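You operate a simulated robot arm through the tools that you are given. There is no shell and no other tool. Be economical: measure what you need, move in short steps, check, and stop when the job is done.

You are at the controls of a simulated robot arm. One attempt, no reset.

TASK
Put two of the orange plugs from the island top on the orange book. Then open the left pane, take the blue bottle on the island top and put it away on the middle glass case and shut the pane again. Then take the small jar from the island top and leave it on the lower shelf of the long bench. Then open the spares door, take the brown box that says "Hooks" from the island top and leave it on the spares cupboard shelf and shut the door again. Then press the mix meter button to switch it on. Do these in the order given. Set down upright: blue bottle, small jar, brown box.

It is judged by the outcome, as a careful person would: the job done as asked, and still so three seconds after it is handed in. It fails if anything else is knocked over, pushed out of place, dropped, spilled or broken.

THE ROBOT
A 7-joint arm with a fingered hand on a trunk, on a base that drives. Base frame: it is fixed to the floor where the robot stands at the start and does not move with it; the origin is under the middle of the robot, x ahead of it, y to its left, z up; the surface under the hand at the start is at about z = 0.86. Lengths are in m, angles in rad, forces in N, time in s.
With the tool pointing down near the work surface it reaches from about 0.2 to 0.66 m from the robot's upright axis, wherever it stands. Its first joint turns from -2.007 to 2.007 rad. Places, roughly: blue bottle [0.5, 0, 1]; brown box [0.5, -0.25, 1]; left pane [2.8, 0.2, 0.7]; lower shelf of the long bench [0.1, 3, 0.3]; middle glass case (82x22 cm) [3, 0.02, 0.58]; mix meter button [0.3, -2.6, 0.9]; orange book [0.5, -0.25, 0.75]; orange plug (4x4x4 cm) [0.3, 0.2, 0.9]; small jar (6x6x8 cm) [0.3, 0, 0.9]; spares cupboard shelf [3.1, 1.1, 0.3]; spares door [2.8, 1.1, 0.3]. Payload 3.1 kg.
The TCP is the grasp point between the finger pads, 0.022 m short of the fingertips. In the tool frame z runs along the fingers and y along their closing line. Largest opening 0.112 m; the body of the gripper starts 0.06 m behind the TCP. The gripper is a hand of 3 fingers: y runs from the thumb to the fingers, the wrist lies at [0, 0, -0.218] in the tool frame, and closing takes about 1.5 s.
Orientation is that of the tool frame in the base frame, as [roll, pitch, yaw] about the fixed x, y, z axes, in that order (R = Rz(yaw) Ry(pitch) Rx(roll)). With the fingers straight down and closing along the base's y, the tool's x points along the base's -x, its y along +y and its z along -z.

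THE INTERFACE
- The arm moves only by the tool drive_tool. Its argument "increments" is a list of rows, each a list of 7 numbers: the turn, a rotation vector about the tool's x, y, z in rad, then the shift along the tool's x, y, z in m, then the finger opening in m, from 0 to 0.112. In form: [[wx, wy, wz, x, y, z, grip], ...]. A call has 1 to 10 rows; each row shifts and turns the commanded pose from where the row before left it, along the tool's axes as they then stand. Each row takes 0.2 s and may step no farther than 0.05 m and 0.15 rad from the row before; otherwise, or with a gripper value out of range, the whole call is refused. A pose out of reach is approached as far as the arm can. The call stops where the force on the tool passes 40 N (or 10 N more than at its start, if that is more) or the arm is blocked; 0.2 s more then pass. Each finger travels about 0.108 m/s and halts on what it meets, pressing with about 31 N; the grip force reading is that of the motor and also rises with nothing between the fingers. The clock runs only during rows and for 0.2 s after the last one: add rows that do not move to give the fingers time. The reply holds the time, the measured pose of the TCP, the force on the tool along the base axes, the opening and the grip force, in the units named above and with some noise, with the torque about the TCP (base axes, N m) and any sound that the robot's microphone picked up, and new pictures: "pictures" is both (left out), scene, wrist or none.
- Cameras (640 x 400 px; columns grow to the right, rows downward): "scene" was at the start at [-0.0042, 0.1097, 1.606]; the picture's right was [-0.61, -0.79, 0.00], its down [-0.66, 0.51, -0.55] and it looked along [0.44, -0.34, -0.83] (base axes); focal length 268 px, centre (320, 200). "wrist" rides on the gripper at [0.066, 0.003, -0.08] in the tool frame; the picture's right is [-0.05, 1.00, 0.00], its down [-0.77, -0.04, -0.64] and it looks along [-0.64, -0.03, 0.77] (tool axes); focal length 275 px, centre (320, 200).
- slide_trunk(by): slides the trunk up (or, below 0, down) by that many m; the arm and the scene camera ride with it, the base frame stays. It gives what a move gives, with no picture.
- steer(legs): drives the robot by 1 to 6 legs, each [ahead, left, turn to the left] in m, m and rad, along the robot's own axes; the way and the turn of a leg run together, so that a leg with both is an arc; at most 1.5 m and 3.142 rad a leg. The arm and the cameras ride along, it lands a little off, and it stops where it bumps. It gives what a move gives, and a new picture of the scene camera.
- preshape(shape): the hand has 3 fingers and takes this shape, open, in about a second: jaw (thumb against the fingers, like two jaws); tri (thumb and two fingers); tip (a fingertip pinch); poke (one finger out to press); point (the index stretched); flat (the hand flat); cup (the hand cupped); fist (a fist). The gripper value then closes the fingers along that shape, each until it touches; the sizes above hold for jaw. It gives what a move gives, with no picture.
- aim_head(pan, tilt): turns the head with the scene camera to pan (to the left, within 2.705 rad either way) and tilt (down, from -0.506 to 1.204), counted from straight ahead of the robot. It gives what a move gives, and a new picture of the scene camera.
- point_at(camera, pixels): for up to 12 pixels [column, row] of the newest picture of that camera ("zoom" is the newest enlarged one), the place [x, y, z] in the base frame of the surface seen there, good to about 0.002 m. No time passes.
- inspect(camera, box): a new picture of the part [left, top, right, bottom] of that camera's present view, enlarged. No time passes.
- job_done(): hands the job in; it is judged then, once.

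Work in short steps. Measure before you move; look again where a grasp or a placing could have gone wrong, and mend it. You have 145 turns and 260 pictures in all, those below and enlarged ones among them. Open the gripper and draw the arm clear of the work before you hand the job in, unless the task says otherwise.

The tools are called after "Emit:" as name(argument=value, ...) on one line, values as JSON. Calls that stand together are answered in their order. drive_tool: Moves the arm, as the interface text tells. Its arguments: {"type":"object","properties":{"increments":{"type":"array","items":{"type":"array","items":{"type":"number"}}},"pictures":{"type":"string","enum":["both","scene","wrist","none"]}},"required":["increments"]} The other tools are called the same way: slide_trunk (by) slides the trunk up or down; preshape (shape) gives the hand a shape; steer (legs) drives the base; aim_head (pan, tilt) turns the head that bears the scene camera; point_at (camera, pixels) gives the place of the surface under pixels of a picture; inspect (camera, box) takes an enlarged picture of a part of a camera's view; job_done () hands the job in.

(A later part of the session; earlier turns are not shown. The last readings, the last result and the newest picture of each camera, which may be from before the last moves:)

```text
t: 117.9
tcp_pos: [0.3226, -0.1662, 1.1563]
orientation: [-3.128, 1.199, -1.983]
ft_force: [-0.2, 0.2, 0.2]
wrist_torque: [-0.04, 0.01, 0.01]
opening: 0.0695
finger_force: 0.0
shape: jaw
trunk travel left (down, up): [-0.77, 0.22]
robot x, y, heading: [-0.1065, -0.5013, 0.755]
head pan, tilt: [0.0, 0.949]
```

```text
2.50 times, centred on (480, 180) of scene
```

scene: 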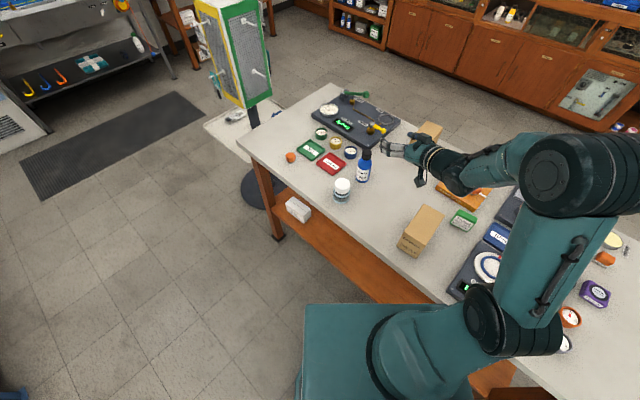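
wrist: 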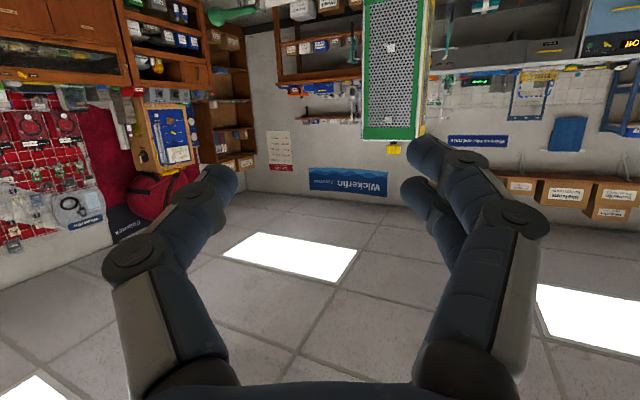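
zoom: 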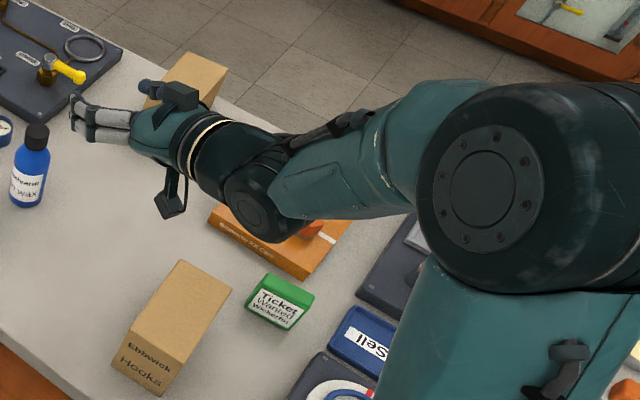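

The forearm rises steeply, so lowering by the trunk keeps clear. I go above the bottle with yaw reduced by 0.2, opening 0.075, and check alignment before lowering.

Emit:
drive_tool(increments=[[0.0932, 0, 0.0362, 0, 0, 0, 0.075], [0.0932, 0, 0.0362, 0, 0, 0, 0.075], [0, 0, 0, -0.0143, 0.0076, 0.0368, 0.075], [0, 0, 0, -0.0143, 0.0076, 0.0368, 0.075], [0, 0, 0, -0.0143, 0.0076, 0.0368, 0.075], [0, 0, 0, 0, 0, 0, 0.075]])

Emit:
inspect(camera="scene", box=[310, 100, 470, 220])

```text
t: 119.3
tcp_pos: [0.3776, -0.0532, 1.1614]
orientation: [-3.134, 1.202, -2.188]
ft_force: [-0.1, -0.2, 0.6]
wrist_torque: [0.01, 0.02, 0.0]
opening: 0.0748
finger_force: 0.1
shape: jaw
trunk travel left (down, up): [-0.77, 0.22]
robot x, y, heading: [-0.1016, -0.5007, 0.754]
head pan, tilt: [0.0, 0.949]
```

scene: 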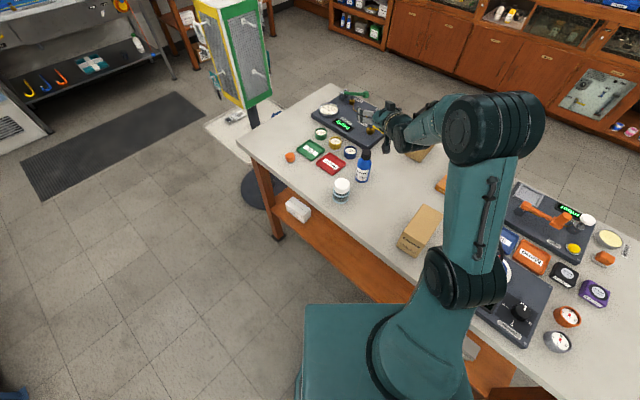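
wrist: 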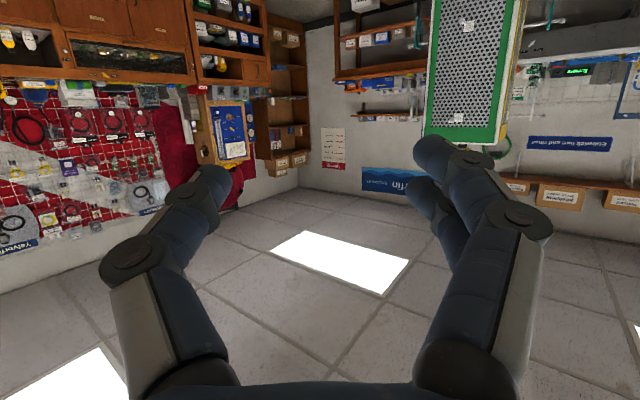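

```text
3.33 times, centred on (390, 160) of scene
```

zoom: 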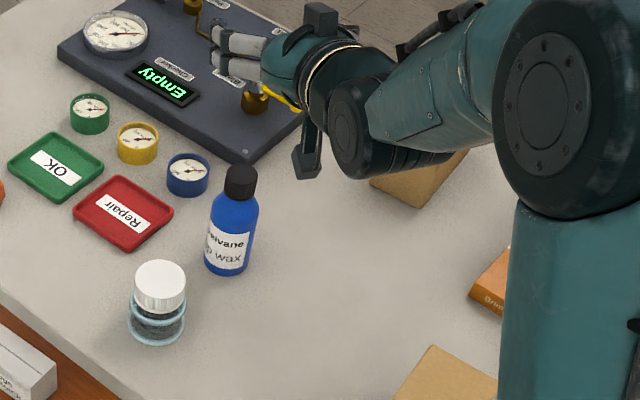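

Nudge −5 mm along and lower the trunk 0.13 to check straddling of the bottle.

Emit:
drive_tool(increments=[[0, 0, 0, 0.0019, 0.0018, -0.005, 0.075]], pictures="none")

Emit:
slide_trunk(by=-0.13)

Emit:
drive_tool(increments=[[0, 0, 0, 0, 0, 0, 0.075]])

Emit:
inspect(camera="scene", box=[310, 100, 470, 220])

```text
t: 119.7
tcp_pos: [0.3731, -0.0567, 1.1607]
orientation: [-3.133, 1.198, -2.187]
ft_force: [-0.1, -1.3, 0.1]
wrist_torque: [-0.02, 0.03, 0.0]
opening: 0.0744
finger_force: 0.0
shape: jaw
trunk travel left (down, up): [-0.77, 0.22]
robot x, y, heading: [-0.1017, -0.5008, 0.757]
head pan, tilt: [0.0, 0.949]
```

```text
t: 121.3
tcp_pos: [0.3735, -0.0567, 1.0306]
orientation: [-3.133, 1.2, -2.188]
ft_force: [0.8, 0.2, -0.1]
wrist_torque: [-0.01, -0.04, -0.01]
opening: 0.0747
finger_force: 0.0
shape: jaw
trunk travel left (down, up): [-0.64, 0.35]
robot x, y, heading: [-0.1055, -0.5025, 0.758]
head pan, tilt: [0.0, 0.949]
```

```text
t: 121.7
tcp_pos: [0.3723, -0.0571, 1.0306]
orientation: [-3.134, 1.202, -2.186]
ft_force: [1.0, -0.1, 0.1]
wrist_torque: [0.01, 0.0, 0.0]
opening: 0.0747
finger_force: 0.1
shape: jaw
trunk travel left (down, up): [-0.64, 0.35]
robot x, y, heading: [-0.0997, -0.5021, 0.751]
head pan, tilt: [0.0, 0.949]
```

scene: 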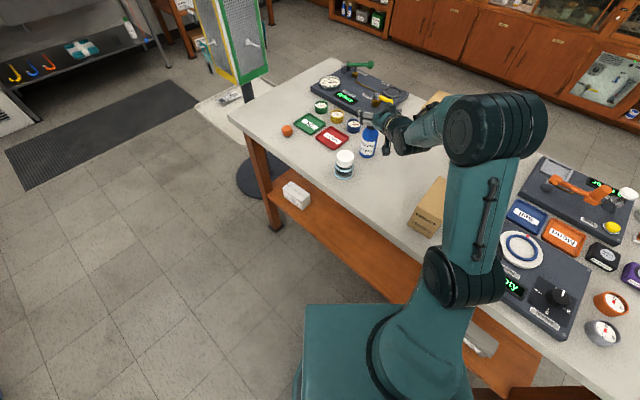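
wrist: 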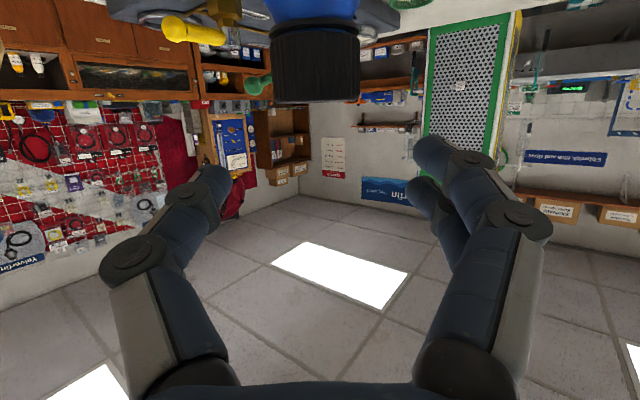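

```text
3.33 times, centred on (390, 160) of scene
```

zoom: 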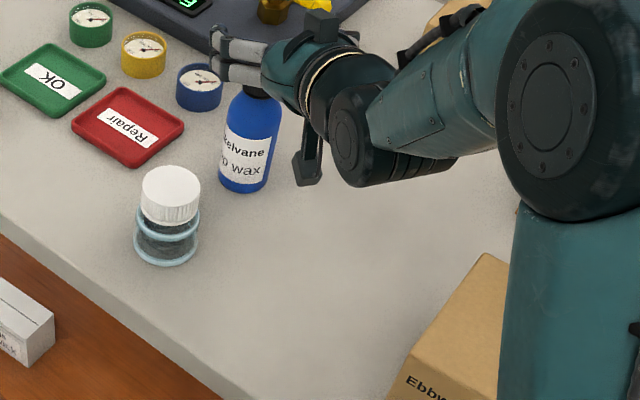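

The cap (272–358, centre 315) is centred between thumb and fingers. Lower another 0.088.

Emit:
slide_trunk(by=-0.05)

Emit:
slide_trunk(by=-0.038)

Emit:
drive_tool(increments=[[0, 0, 0, 0, 0, 0, 0.075]])

Emit:
inspect(camera="scene", box=[310, 100, 470, 220])

```text
t: 122.6
tcp_pos: [0.3738, -0.0565, 0.9809]
orientation: [-3.132, 1.2, -2.188]
ft_force: [-0.4, 0.0, 0.1]
wrist_torque: [-0.03, -0.01, 0.01]
opening: 0.0746
finger_force: 0.0
shape: jaw
trunk travel left (down, up): [-0.59, 0.4]
robot x, y, heading: [-0.1017, -0.4968, 0.754]
head pan, tilt: [0.0, 0.949]
```

```text
t: 123.4
tcp_pos: [0.3722, -0.0571, 0.9427]
orientation: [-3.132, 1.201, -2.188]
ft_force: [1.4, -0.2, 0.8]
wrist_torque: [-0.01, 0.02, 0.0]
opening: 0.0747
finger_force: 0.0
shape: jaw
trunk travel left (down, up): [-0.552, 0.438]
robot x, y, heading: [-0.1067, -0.4997, 0.758]
head pan, tilt: [0.0, 0.949]
```

```text
t: 123.8
tcp_pos: [0.3721, -0.057, 0.9424]
orientation: [-3.133, 1.201, -2.187]
ft_force: [0.0, -0.6, -0.2]
wrist_torque: [0.02, -0.02, 0.03]
opening: 0.0748
finger_force: 0.1
shape: jaw
trunk travel left (down, up): [-0.552, 0.438]
robot x, y, heading: [-0.1043, -0.5001, 0.757]
head pan, tilt: [0.0, 0.949]
```

scene: 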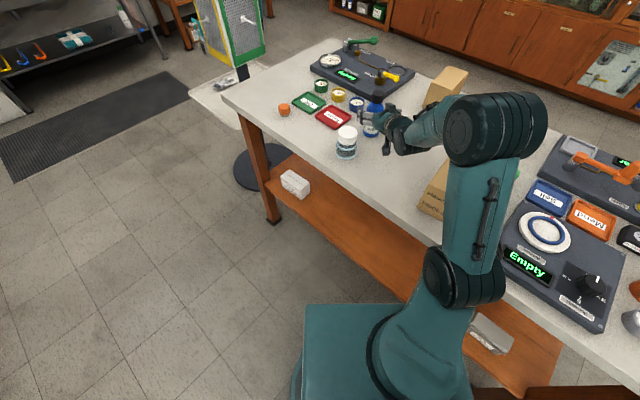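
wrist: 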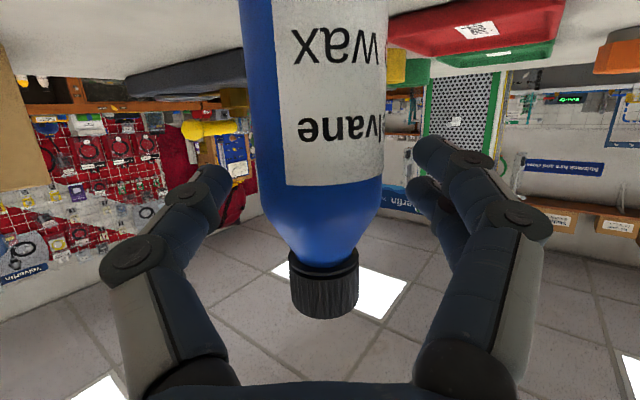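

```text
3.33 times, centred on (390, 160) of scene
```

zoom: 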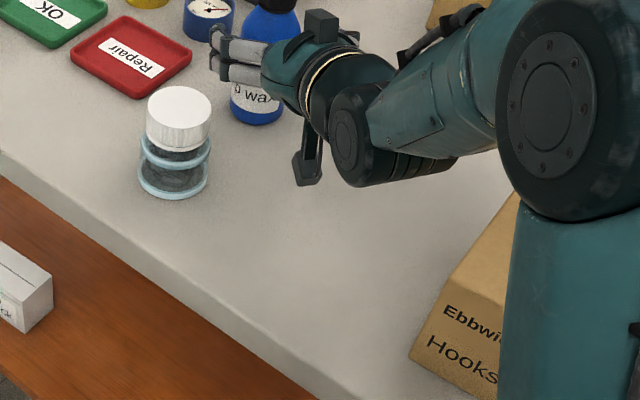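

Bottle is centred; the pads would be just at the shoulder, so lower 0.012 and close.

Emit:
slide_trunk(by=-0.012)

Emit:
drive_tool(increments=[[0, 0, 0, 0, 0, 0, 0.06], [0, 0, 0, 0, 0, 0, 0.05], [0, 0, 0, 0, 0, 0, 0.04], [0, 0, 0, 0, 0, 0, 0.035], [0, 0, 0, 0, 0, 0, 0.035], [0, 0, 0, 0, 0, 0, 0.035]])

```text
t: 124.4
tcp_pos: [0.3734, -0.0567, 0.9301]
orientation: [-3.132, 1.202, -2.189]
ft_force: [-0.2, -0.1, 0.8]
wrist_torque: [0.0, 0.0, 0.02]
opening: 0.0747
finger_force: 0.1
shape: jaw
trunk travel left (down, up): [-0.54, 0.45]
robot x, y, heading: [-0.1032, -0.4967, 0.756]
head pan, tilt: [0.0, 0.949]
```

```text
t: 125.8
tcp_pos: [0.3721, -0.0577, 0.9312]
orientation: [-3.131, 1.201, -2.188]
ft_force: [0.1, 1.1, 0.1]
wrist_torque: [-0.01, 0.01, -0.03]
opening: 0.0427
finger_force: 30.4
shape: jaw
trunk travel left (down, up): [-0.54, 0.45]
robot x, y, heading: [-0.1039, -0.4983, 0.755]
head pan, tilt: [0.0, 0.949]
```

scene: 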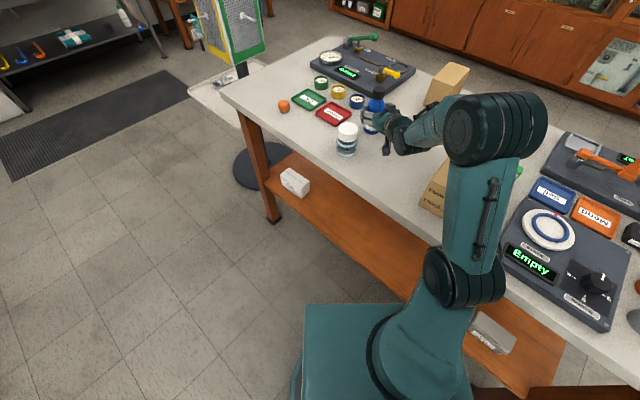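
wrist: 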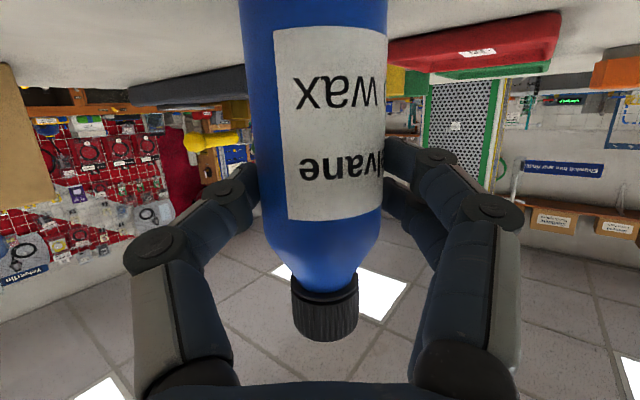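

Bottle gripped. Raise the trunk 0.25, check, then back off and drive around to the case.

Emit:
slide_trunk(by=0.25)

Emit:
steer(legs=[[-0.15, 0, 0], [0, 0, -0.755], [0, -1.05, 0]])

Emit:
drive_tool(increments=[[0, 0, 0, 0, 0, 0, 0.035]], pictures="wrist")

```text
t: 128.4
tcp_pos: [0.3738, -0.0557, 1.1787]
orientation: [-3.131, 1.202, -2.187]
ft_force: [0.8, 0.6, -1.5]
wrist_torque: [0.0, 0.02, 0.02]
opening: 0.0428
finger_force: 31.1
shape: jaw
trunk travel left (down, up): [-0.79, 0.2]
robot x, y, heading: [-0.1046, -0.4963, 0.752]
head pan, tilt: [0.0, 0.949]
```

```text
t: 136.8
tcp_pos: [0.4306, -1.6842, 1.1803]
orientation: [-3.133, 1.202, -2.967]
ft_force: [-0.5, 0.2, -0.8]
wrist_torque: [-0.01, 0.03, 0.01]
opening: 0.0425
finger_force: 31.0
shape: jaw
trunk travel left (down, up): [-0.79, 0.2]
robot x, y, heading: [-0.2212, -1.6612, -0.024]
head pan, tilt: [0.0, 0.949]
```

scene: 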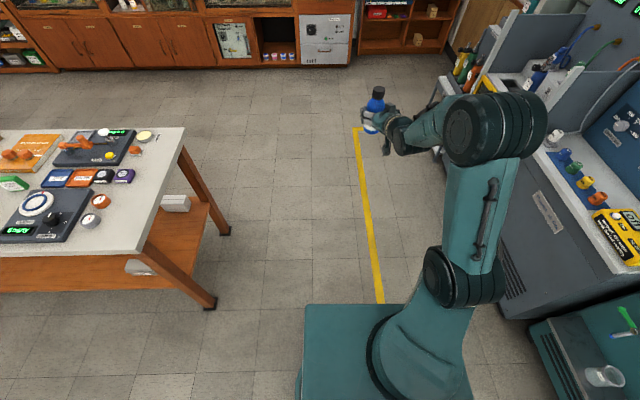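

```text
t: 137.2
tcp_pos: [0.43, -1.6841, 1.1802]
orientation: [-3.131, 1.199, -2.969]
ft_force: [-0.6, 0.0, -1.0]
wrist_torque: [0.03, 0.02, -0.01]
opening: 0.0424
finger_force: 31.0
shape: jaw
trunk travel left (down, up): [-0.79, 0.2]
robot x, y, heading: [-0.2192, -1.6634, -0.025]
head pan, tilt: [0.0, 0.949]
```

wrist: 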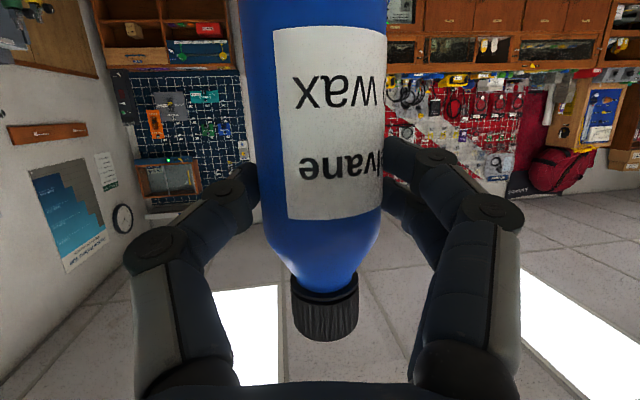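

Held steadily. Drive on along the lane and over to the case.

Emit:
steer(legs=[[0, 0, 0.025], [1.5, 0, 0], [0.2, 0, 0], [0, 1.5, 0], [0, 0.2, 0]])

Emit:
aim_head(pan=0.0, tilt=0.6)

```text
t: 154.2
tcp_pos: [2.1008, 0.0316, 1.1807]
orientation: [-3.131, 1.2, -2.952]
ft_force: [0.1, 0.1, -0.6]
wrist_torque: [-0.02, 0.0, -0.01]
opening: 0.0424
finger_force: 31.1
shape: jaw
trunk travel left (down, up): [-0.79, 0.2]
robot x, y, heading: [1.4487, 0.0451, -0.014]
head pan, tilt: [0.0, 0.949]
```

scene: 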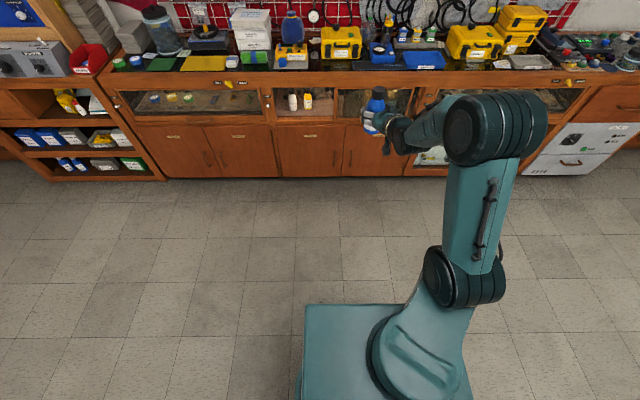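

```text
t: 155.1
tcp_pos: [2.1009, 0.0311, 1.18]
orientation: [-3.134, 1.199, -2.955]
ft_force: [-0.3, 0.4, -1.5]
wrist_torque: [-0.02, 0.01, 0.02]
opening: 0.0424
finger_force: 31.0
shape: jaw
trunk travel left (down, up): [-0.79, 0.2]
robot x, y, heading: [1.4522, 0.0455, -0.006]
head pan, tilt: [0.0, 0.6]
```

scene: 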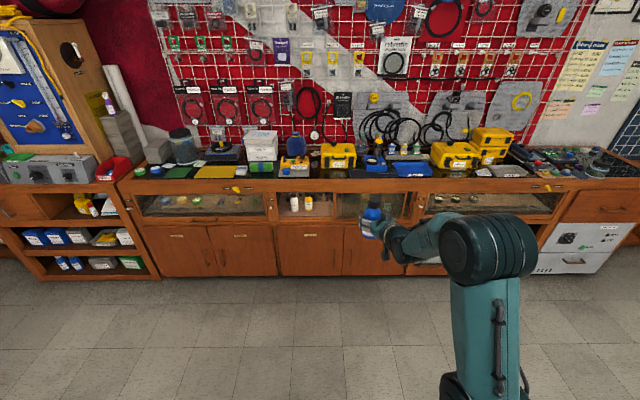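

Lower the trunk by 0.495 here in free space and straighten the hand's yaw, retracting a bit.

Emit:
slide_trunk(by=-0.4)

Emit:
slide_trunk(by=-0.095)

Emit:
drive_tool(increments=[[0.087, 0, 0.034, 0, 0, 0, 0.035], [0.087, 0, 0.034, 0, 0, 0, 0.035], [0, 0, 0, 0.0145, 0, -0.0372, 0.035], [0, 0, 0, 0.0145, 0, -0.0372, 0.035], [0, 0, 0, 0.0145, 0, -0.0372, 0.035]], pictures="scene")

```text
t: 158.9
tcp_pos: [2.1, 0.0314, 0.7795]
orientation: [-3.132, 1.198, -2.952]
ft_force: [-0.4, 1.4, -1.4]
wrist_torque: [-0.03, 0.01, -0.02]
opening: 0.0424
finger_force: 30.7
shape: jaw
trunk travel left (down, up): [-0.39, 0.6]
robot x, y, heading: [1.4518, 0.0411, -0.011]
head pan, tilt: [0.0, 0.6]
```

```text
t: 160.2
tcp_pos: [2.1015, 0.032, 0.6855]
orientation: [-3.132, 1.201, -2.952]
ft_force: [1.1, 0.6, -1.1]
wrist_torque: [-0.01, 0.04, -0.01]
opening: 0.0427
finger_force: 31.3
shape: jaw
trunk travel left (down, up): [-0.295, 0.695]
robot x, y, heading: [1.4497, 0.0416, -0.01]
head pan, tilt: [0.0, 0.6]
```

```text
t: 161.4
tcp_pos: [1.9791, 0.031, 0.6852]
orientation: [-3.131, 1.199, -3.141]
ft_force: [-0.3, -0.1, -1.3]
wrist_torque: [-0.03, -0.02, 0.03]
opening: 0.0427
finger_force: 30.8
shape: jaw
trunk travel left (down, up): [-0.295, 0.695]
robot x, y, heading: [1.448, 0.0436, -0.008]
head pan, tilt: [0.0, 0.6]
```

scene: 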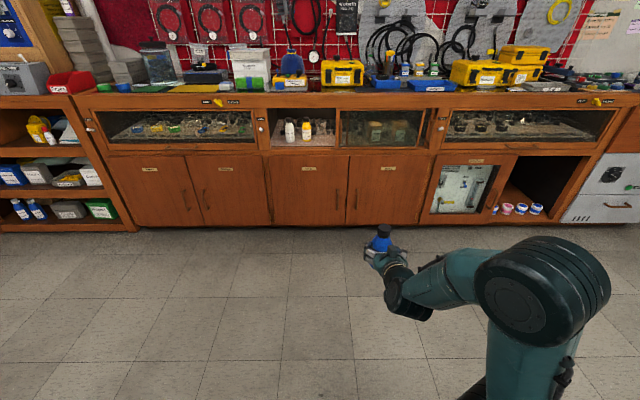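

Drive ahead 0.72 and 0.13 left so the bottle stands just before the opening.

Emit:
steer(legs=[[0.7, 0.125, 0.009]])

Emit:
aim_head(pan=0.1, tilt=0.5)

Emit:
inspect(camera="scene", box=[220, 140, 420, 265])

```text
t: 165.3
tcp_pos: [2.6766, 0.1853, 0.6851]
orientation: [-3.136, 1.201, -3.099]
ft_force: [0.9, -0.8, -2.4]
wrist_torque: [-0.05, 0.01, -0.01]
opening: 0.0425
finger_force: 31.2
shape: jaw
trunk travel left (down, up): [-0.295, 0.695]
robot x, y, heading: [2.1486, 0.1753, 0.035]
head pan, tilt: [0.0, 0.6]
```

scene: 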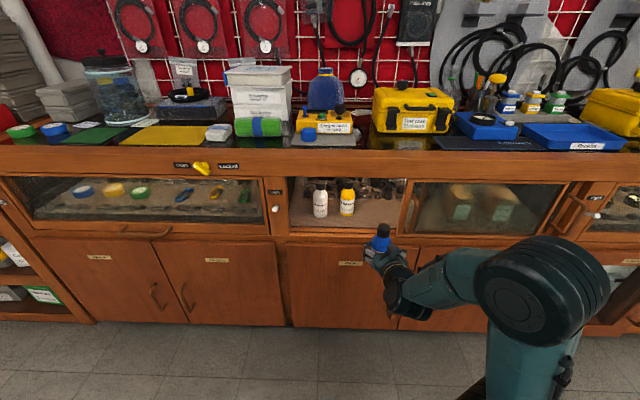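

```text
t: 165.9
tcp_pos: [2.6769, 0.1854, 0.6836]
orientation: [-3.134, 1.2, -3.1]
ft_force: [-0.3, 0.0, -1.1]
wrist_torque: [0.02, 0.0, -0.01]
opening: 0.0423
finger_force: 31.0
shape: jaw
trunk travel left (down, up): [-0.295, 0.695]
robot x, y, heading: [2.1459, 0.174, 0.031]
head pan, tilt: [0.099, 0.499]
```

scene: 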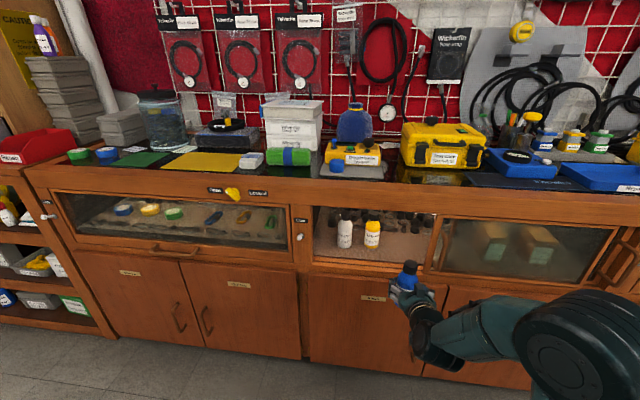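

```text
3.20 times, centred on (320, 202) of scene
```

zoom: 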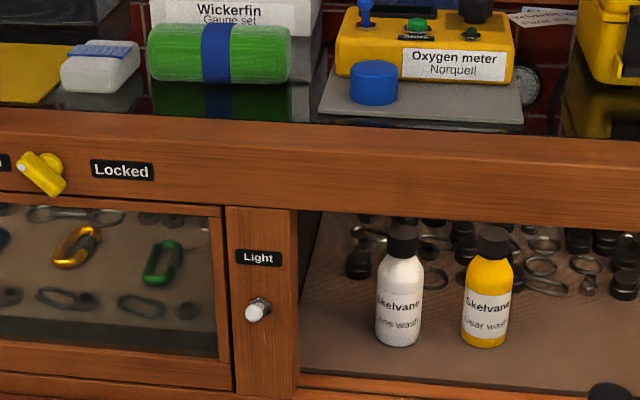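

Emit:
point_at(camera="scene", pixels=[[380, 206], [400, 206], [400, 210], [434, 235], [434, 255], [420, 265], [380, 257], [372, 240], [375, 228], [344, 240], [409, 268]])

Emit:
drive_tool(increments=[[0, 0, 0, 0, 0, 0, 0.035]], pictures="wrist")

```text
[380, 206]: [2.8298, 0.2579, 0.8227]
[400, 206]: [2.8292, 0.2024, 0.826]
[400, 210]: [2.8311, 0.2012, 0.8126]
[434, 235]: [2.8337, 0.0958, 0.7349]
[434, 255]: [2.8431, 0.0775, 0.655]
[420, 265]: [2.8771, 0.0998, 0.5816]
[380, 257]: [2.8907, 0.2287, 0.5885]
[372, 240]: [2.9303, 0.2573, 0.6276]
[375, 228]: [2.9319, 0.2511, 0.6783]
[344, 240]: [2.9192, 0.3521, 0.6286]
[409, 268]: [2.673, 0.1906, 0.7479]
```

```text
t: 166.3
tcp_pos: [2.6765, 0.1841, 0.6842]
orientation: [-3.133, 1.2, -3.1]
ft_force: [0.5, 0.1, -1.5]
wrist_torque: [-0.03, 0.03, 0.0]
opening: 0.0425
finger_force: 31.2
shape: jaw
trunk travel left (down, up): [-0.295, 0.695]
robot x, y, heading: [2.1482, 0.1754, 0.035]
head pan, tilt: [0.099, 0.499]
```

wrist: 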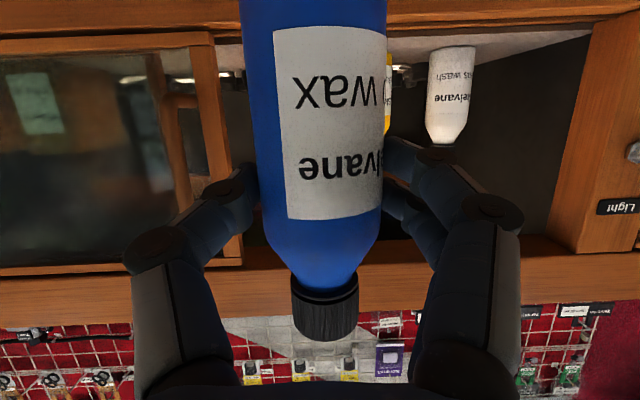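

Bottle top 0.748, bottom ≈0.611; free slot between pane edge (y 0.097) and yellow bottle (edge 0.228). Straighten, shift 0.022 right, advance 0.1 and look.

Emit:
drive_tool(increments=[[0.039, 0, 0.015, 0, -0.022, 0, 0.035], [0, 0, 0, -0.0121, 0, 0.031, 0.035], [0, 0, 0, -0.0121, 0, 0.031, 0.035], [0, 0, 0, -0.0121, 0, 0.031, 0.035]])

Emit:
inspect(camera="scene", box=[320, 190, 480, 310])

```text
t: 167.3
tcp_pos: [2.7791, 0.1603, 0.6853]
orientation: [-3.134, 1.202, -3.141]
ft_force: [0.0, 0.9, -1.5]
wrist_torque: [-0.03, 0.04, 0.0]
opening: 0.0424
finger_force: 31.2
shape: jaw
trunk travel left (down, up): [-0.295, 0.695]
robot x, y, heading: [2.1469, 0.1739, 0.031]
head pan, tilt: [0.099, 0.499]
```

scene: 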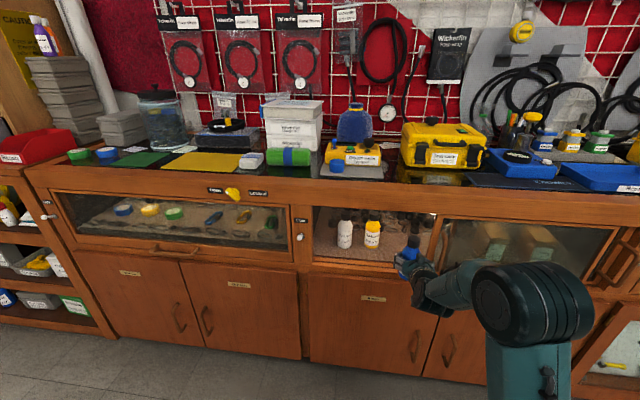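
wrist: 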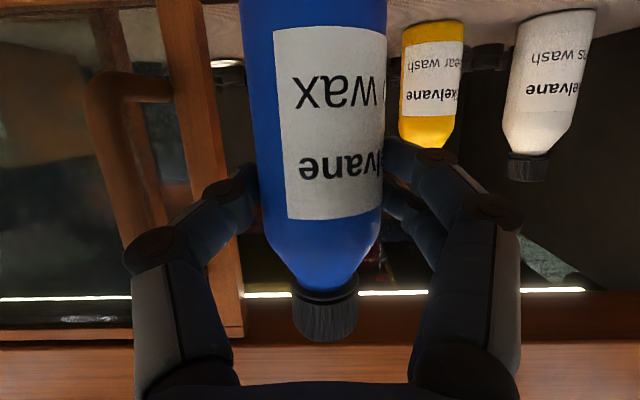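

```text
3.33 times, centred on (400, 250) of scene
```

zoom: 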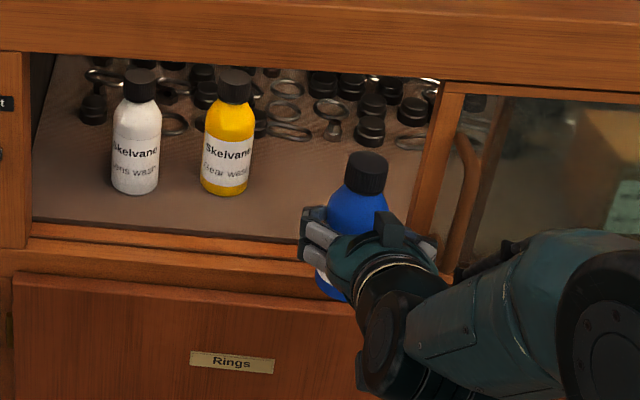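

Clear so far. Continue in another 0.09, watching force.

Emit:
drive_tool(increments=[[0, 0, 0, -0.0109, 0.001, 0.0279, 0.035], [0, 0, 0, -0.0109, 0.001, 0.0279, 0.035], [0, 0, 0, -0.0109, 0.001, 0.0279, 0.035]])

Emit:
inspect(camera="scene", box=[320, 190, 480, 310])

```text
t: 168.2
tcp_pos: [2.8696, 0.1635, 0.6838]
orientation: [-3.132, 1.201, -3.139]
ft_force: [-0.6, -0.3, -1.3]
wrist_torque: [-0.02, 0.04, -0.03]
opening: 0.0421
finger_force: 31.2
shape: jaw
trunk travel left (down, up): [-0.295, 0.695]
robot x, y, heading: [2.1445, 0.1763, 0.039]
head pan, tilt: [0.099, 0.499]
```

scene: 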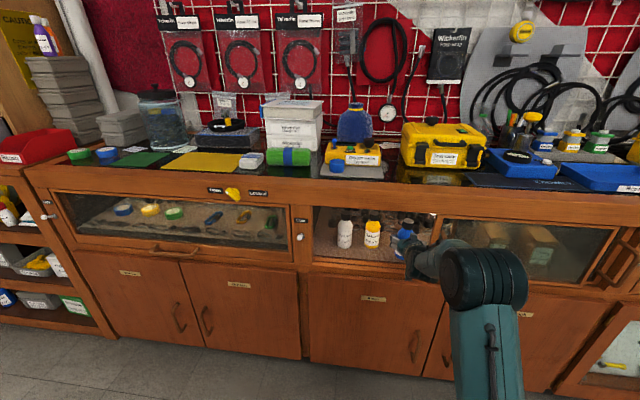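
wrist: 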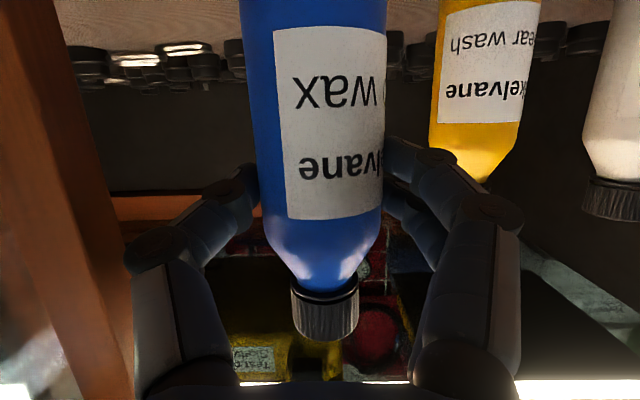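

```text
3.33 times, centred on (400, 250) of scene
```

zoom: 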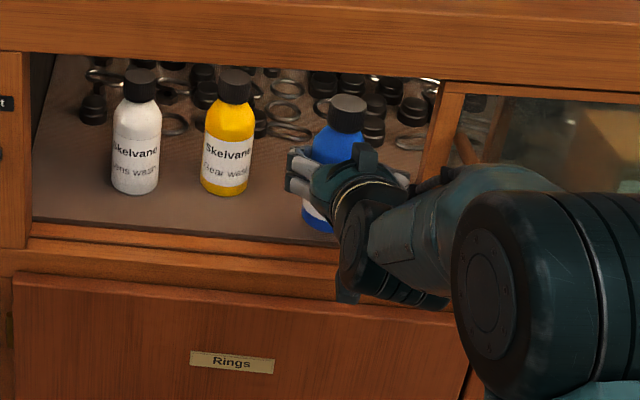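

Check forearm-to-handle clearance before the last 0.06.

Emit:
point_at(camera="zoom", pixels=[[460, 175], [500, 200], [430, 180], [400, 200], [360, 150], [470, 160], [520, 230], [350, 115], [410, 100]])

```text
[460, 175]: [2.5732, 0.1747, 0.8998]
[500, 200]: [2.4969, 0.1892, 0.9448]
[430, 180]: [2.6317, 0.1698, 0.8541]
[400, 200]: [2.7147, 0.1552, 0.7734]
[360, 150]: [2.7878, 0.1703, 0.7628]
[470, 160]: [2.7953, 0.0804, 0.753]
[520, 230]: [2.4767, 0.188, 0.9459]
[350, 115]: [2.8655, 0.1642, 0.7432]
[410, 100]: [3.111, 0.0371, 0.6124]
```

Forearm rises well away from the handle. Advance 0.06 to x≈2.93.

Emit:
drive_tool(increments=[[0, 0, 0, -0.0073, 0, 0.0186, 0.035], [0, 0, 0, -0.0073, 0, 0.0186, 0.035], [0, 0, 0, -0.0073, 0, 0.0186, 0.035], [0, 0, 0, 0.0093, 0, 0.0036, 0.035]])

Emit:
inspect(camera="scene", box=[320, 190, 480, 310])

```text
t: 169.2
tcp_pos: [2.928, 0.1666, 0.6736]
orientation: [-3.134, 1.2, -3.14]
ft_force: [-0.5, -0.1, -0.3]
wrist_torque: [0.02, 0.03, 0.01]
opening: 0.0421
finger_force: 31.1
shape: jaw
trunk travel left (down, up): [-0.295, 0.695]
robot x, y, heading: [2.1463, 0.1785, 0.032]
head pan, tilt: [0.099, 0.499]
```

scene: 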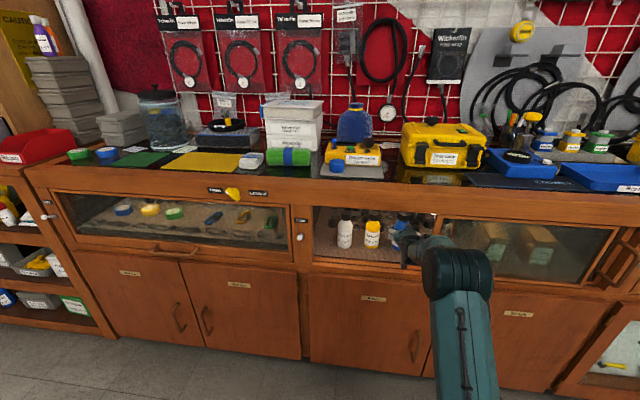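
wrist: 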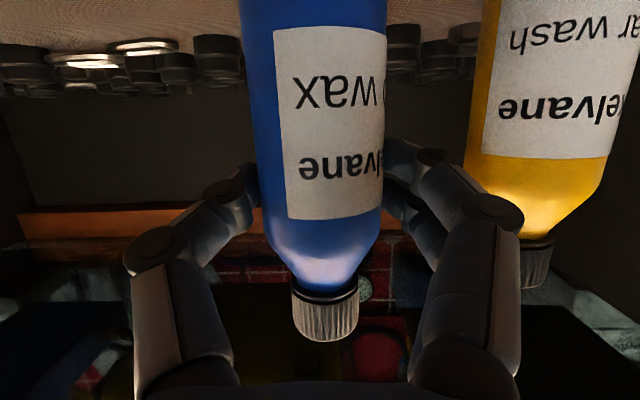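

```text
3.33 times, centred on (400, 250) of scene
```

zoom: 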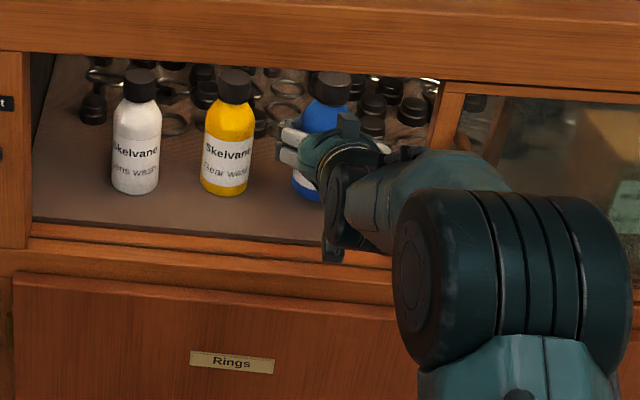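

Shift 6 mm right, then lower slowly until contact.

Emit:
drive_tool(increments=[[0, 0, 0, 0, -0.006, 0, 0.035], [0, 0, 0, 0.0056, 0, 0.0022, 0.035], [0, 0, 0, 0.0028, 0, 0.0011, 0.035], [0, 0, 0, 0.0019, 0, 0.0007, 0.035], [0, 0, 0, 0, 0, 0, 0.035]], pictures="none")

```text
t: 170.3
tcp_pos: [2.9282, 0.1589, 0.663]
orientation: [-3.132, 1.201, -3.14]
ft_force: [-0.5, -0.4, -1.8]
wrist_torque: [0.02, 0.03, -0.01]
opening: 0.0422
finger_force: 31.5
shape: jaw
trunk travel left (down, up): [-0.295, 0.695]
robot x, y, heading: [2.1465, 0.178, 0.038]
head pan, tilt: [0.099, 0.499]
```

Not in contact yet (fz −1.8). Lower 2 mm steps.

Emit:
drive_tool(increments=[[0, 0, 0, 0.0019, 0, 0.0007, 0.035], [0, 0, 0, 0.0014, 0, 0.0005, 0.035], [0, 0, 0, 0, 0, 0, 0.035]], pictures="wrist")

Emit:
inspect(camera="scene", box=[360, 200, 440, 260])

```text
t: 171.2
tcp_pos: [2.9271, 0.1573, 0.6591]
orientation: [-3.133, 1.202, 3.141]
ft_force: [0.8, -0.9, -1.4]
wrist_torque: [0.01, -0.02, -0.02]
opening: 0.0423
finger_force: 31.4
shape: jaw
trunk travel left (down, up): [-0.295, 0.695]
robot x, y, heading: [2.145, 0.172, 0.033]
head pan, tilt: [0.099, 0.499]
```

wrist: 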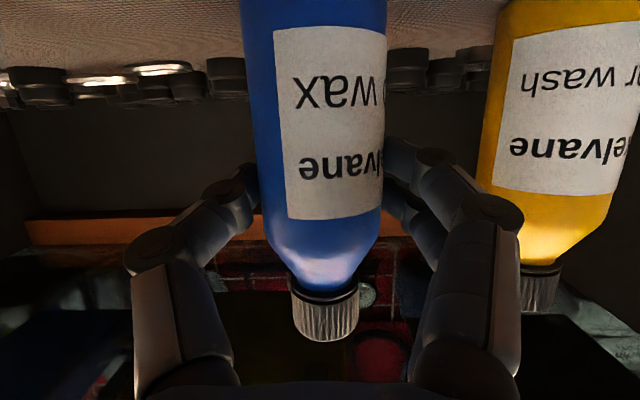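

```text
6.67 times, centred on (400, 230) of scene
```

zoom: 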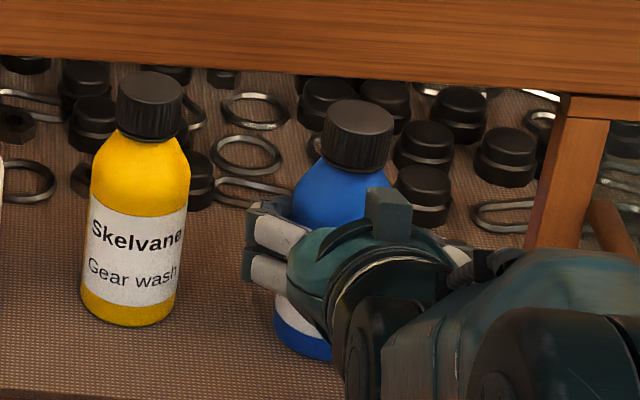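

Emit:
drive_tool(increments=[[0, 0, 0, 0.0014, 0, 0.0005, 0.035], [0, 0, 0, 0, 0, 0, 0.035]], pictures="none")

Emit:
drive_tool(increments=[[0, 0, 0, 0.0014, 0, 0.0005, 0.035], [0, 0, 0, 0, 0, 0, 0.035]], pictures="none")

```text
t: 171.8
tcp_pos: [2.9276, 0.1597, 0.6586]
orientation: [-3.133, 1.202, -3.141]
ft_force: [0.1, -1.2, 2.0]
wrist_torque: [-0.08, -0.03, 0.02]
opening: 0.0422
finger_force: 30.9
shape: jaw
trunk travel left (down, up): [-0.295, 0.695]
robot x, y, heading: [2.1454, 0.1741, 0.036]
head pan, tilt: [0.099, 0.499]
```

```text
t: 172.3
tcp_pos: [2.926, 0.1596, 0.659]
orientation: [-3.134, 1.205, -3.141]
ft_force: [1.3, -0.5, 6.9]
wrist_torque: [-0.02, -0.1, -0.01]
opening: 0.0421
finger_force: 30.6
shape: jaw
trunk travel left (down, up): [-0.295, 0.695]
robot x, y, heading: [2.1499, 0.1757, 0.03]
head pan, tilt: [0.099, 0.499]
```

Contact (fz 6.9). Open to 0.066 slowly and look before backing out.

Emit:
drive_tool(increments=[[0, 0, 0, 0, 0, 0, 0.05], [0, 0, 0, 0, 0, 0, 0.058], [0, 0, 0, 0, 0, 0, 0.064], [0, 0, 0, 0, 0, 0, 0.066], [0, 0, 0, 0, 0, 0, 0.066]])

Emit:
inspect(camera="scene", box=[360, 200, 440, 260])

```text
t: 173.6
tcp_pos: [2.9261, 0.1584, 0.6578]
orientation: [-3.134, 1.2, -3.14]
ft_force: [0.0, 0.2, 0.8]
wrist_torque: [0.02, 0.02, 0.01]
opening: 0.0653
finger_force: 0.0
shape: jaw
trunk travel left (down, up): [-0.295, 0.695]
robot x, y, heading: [2.1489, 0.1761, 0.03]
head pan, tilt: [0.099, 0.499]
```

scene: 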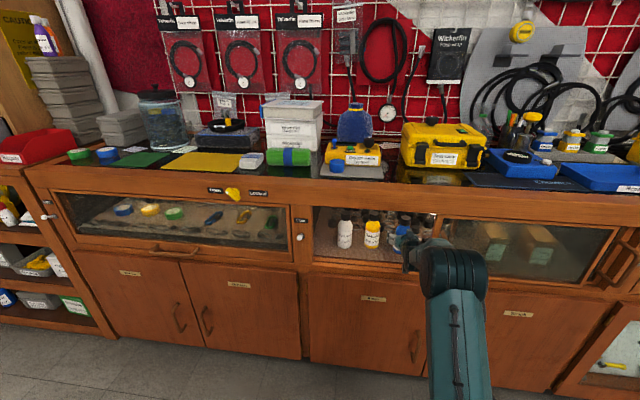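
wrist: 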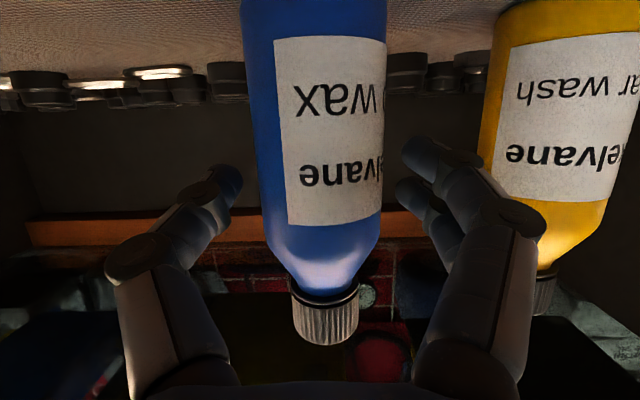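

```text
6.67 times, centred on (400, 230) of scene
```

zoom: 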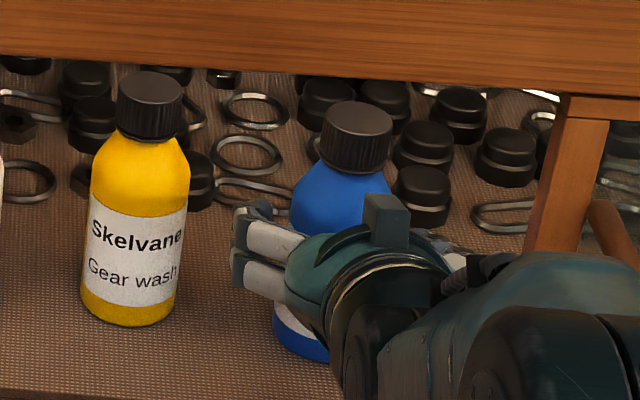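

Released and centred, with room on both sides. Rise 12 mm and back straight out.

Emit:
drive_tool(increments=[[0, 0, 0, -0.0112, 0, -0.0043, 0.066], [0, 0, 0, 0.0073, 0, -0.0186, 0.066], [0, 0, 0, 0.0109, 0, -0.0279, 0.066], [0, 0, 0, 0.0145, 0, -0.0372, 0.066], [0, 0, 0, 0.0145, 0, -0.0372, 0.066], [0, 0, 0, 0.0145, 0, -0.0372, 0.066], [0, 0, 0, 0.0145, 0, -0.0372, 0.066]])

Emit:
inspect(camera="scene", box=[320, 190, 480, 310])

```text
t: 175.2
tcp_pos: [2.7153, 0.161, 0.6673]
orientation: [3.14, 1.202, 3.141]
ft_force: [-0.1, -1.8, -0.2]
wrist_torque: [0.03, -0.04, 0.13]
opening: 0.0659
finger_force: 0.1
shape: jaw
trunk travel left (down, up): [-0.295, 0.695]
robot x, y, heading: [2.1458, 0.1745, 0.028]
head pan, tilt: [0.099, 0.499]
```

scene: 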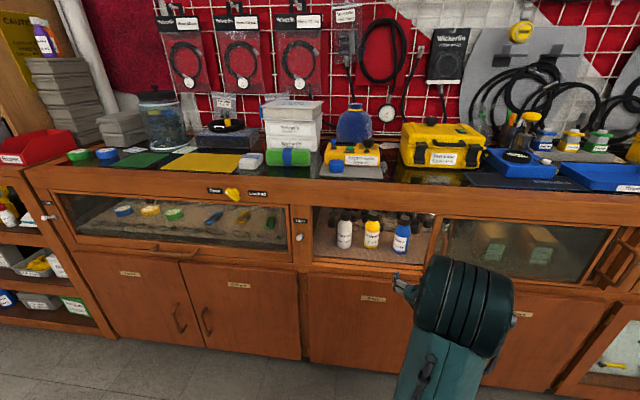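
wrist: 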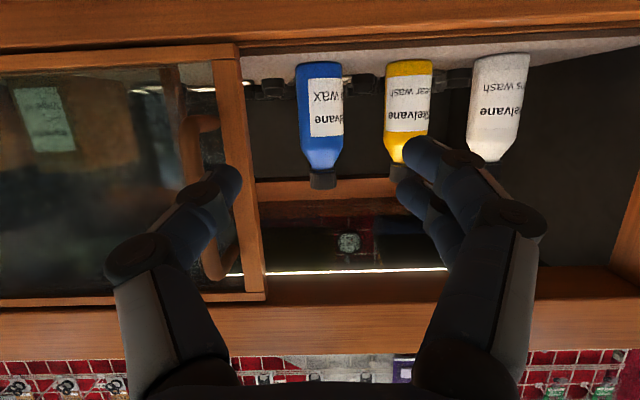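

```text
3.33 times, centred on (400, 250) of scene
```

zoom: 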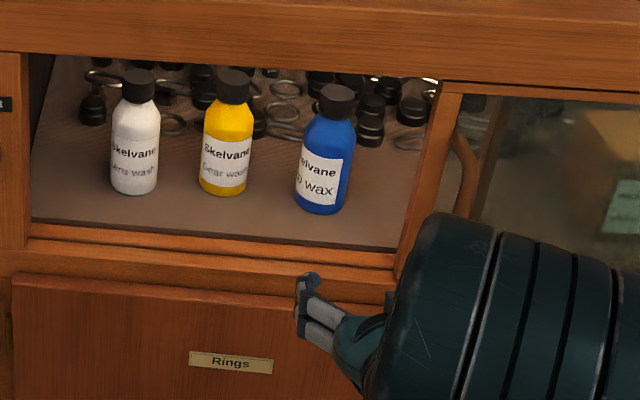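

The bottle stands upright. Measure the handle for shutting the pane.

Emit:
point_at(camera="wrist", pixels=[[207, 122], [213, 270], [225, 170], [222, 265], [195, 125]])

Emit:
drive_tool(increments=[[0, 0, 0, 0, -0.03, 0, 0.036], [0, 0, 0, 0, -0.03, 0, 0.036], [0, 0, 0, 0.0075, -0.026, 0.003, 0.036], [0, 0, 0, 0, 0, 0, 0.036]])

```text
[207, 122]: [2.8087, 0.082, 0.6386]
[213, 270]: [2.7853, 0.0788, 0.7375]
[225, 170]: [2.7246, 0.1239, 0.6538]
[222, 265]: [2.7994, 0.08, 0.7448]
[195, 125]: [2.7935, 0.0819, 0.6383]
```

```text
t: 176.2
tcp_pos: [2.7149, 0.0717, 0.6606]
orientation: [-3.135, 1.201, -3.141]
ft_force: [-0.5, -0.5, 0.3]
wrist_torque: [0.02, -0.02, 0.02]
opening: 0.0362
finger_force: 0.1
shape: jaw
trunk travel left (down, up): [-0.295, 0.695]
robot x, y, heading: [2.148, 0.1747, 0.033]
head pan, tilt: [0.099, 0.499]
```

scene: 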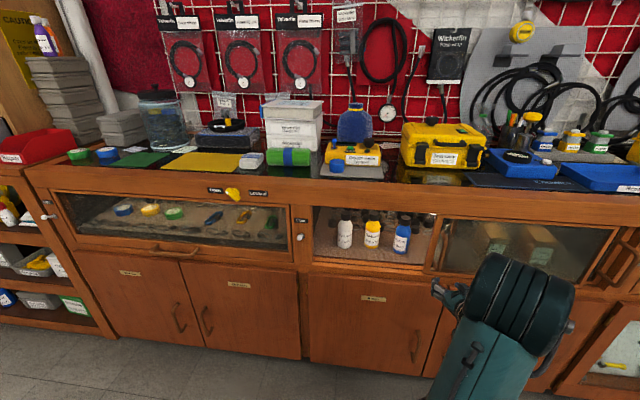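
wrist: 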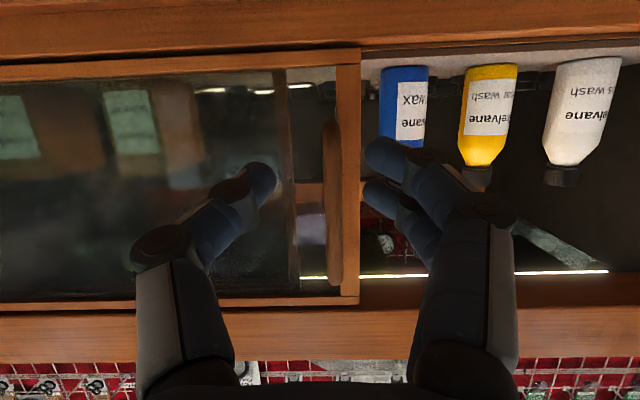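

Shift 8 mm left, advance 0.083 onto the bar, and close.

Emit:
drive_tool(increments=[[0, 0, 0, 0, 0.008, 0, 0.036], [0, 0, 0, -0.01, 0, 0.0258, 0.036], [0, 0, 0, -0.01, 0, 0.0258, 0.036], [0, 0, 0, -0.01, 0, 0.0258, 0.036], [0, 0, 0, 0, 0, 0, 0.0], [0, 0, 0, 0, 0, 0, 0.0], [0, 0, 0, 0, 0, 0, 0.0], [0, 0, 0, 0, 0, 0, 0.0]])

```text
t: 177.9
tcp_pos: [2.801, 0.078, 0.6615]
orientation: [-3.133, 1.203, -3.14]
ft_force: [11.1, -0.8, 3.5]
wrist_torque: [0.33, -0.08, 0.29]
opening: 0.0
finger_force: 30.9
shape: jaw
trunk travel left (down, up): [-0.295, 0.695]
robot x, y, heading: [2.1453, 0.176, 0.03]
head pan, tilt: [0.099, 0.499]
```

scene: 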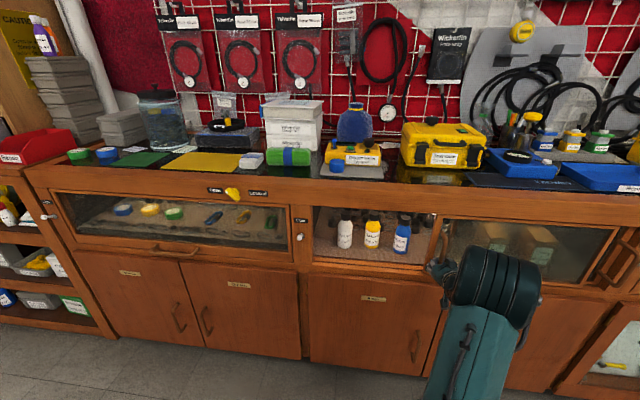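
wrist: 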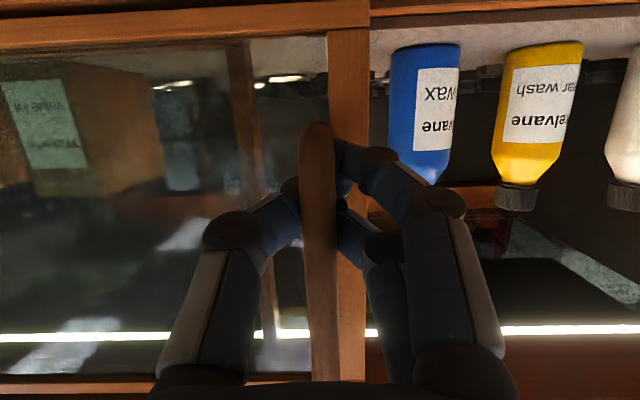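

Slide the pane left: 0.32 first.

Emit:
drive_tool(increments=[[0, 0, 0, 0, 0.02, 0, 0.0], [0, 0, 0, 0, 0.033, 0, 0.0], [0, 0, 0, 0, 0.033, 0, 0.0], [0, 0, 0, 0, 0.033, 0, 0.0], [0, 0, 0, 0, 0.033, 0, 0.0], [0, 0, 0, 0, 0.033, 0, 0.0], [0, 0, 0, 0, 0.033, 0, 0.0], [0, 0, 0, 0, 0.033, 0, 0.0], [0, 0, 0, 0, 0.033, 0, 0.0], [0, 0, 0, 0, 0.033, 0, 0.0]])

```text
t: 180.2
tcp_pos: [2.8024, 0.4011, 0.6612]
orientation: [-3.13, 1.199, -3.136]
ft_force: [-1.4, 0.5, 3.2]
wrist_torque: [0.34, 0.08, 0.35]
opening: 0.0
finger_force: 30.9
shape: jaw
trunk travel left (down, up): [-0.295, 0.695]
robot x, y, heading: [2.151, 0.1734, 0.034]
head pan, tilt: [0.099, 0.499]
```

scene: 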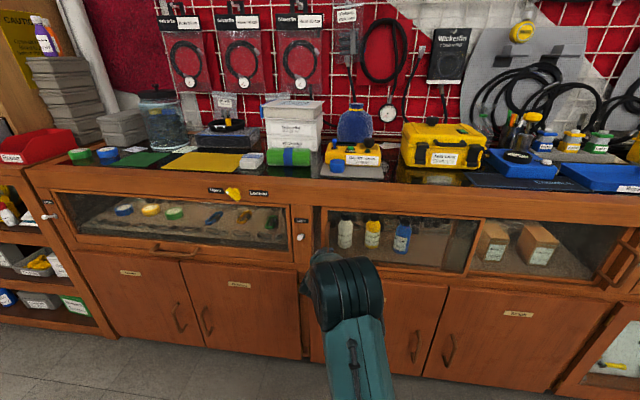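
wrist: 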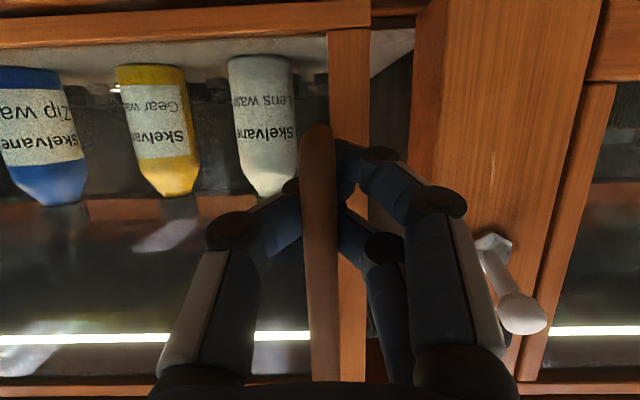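

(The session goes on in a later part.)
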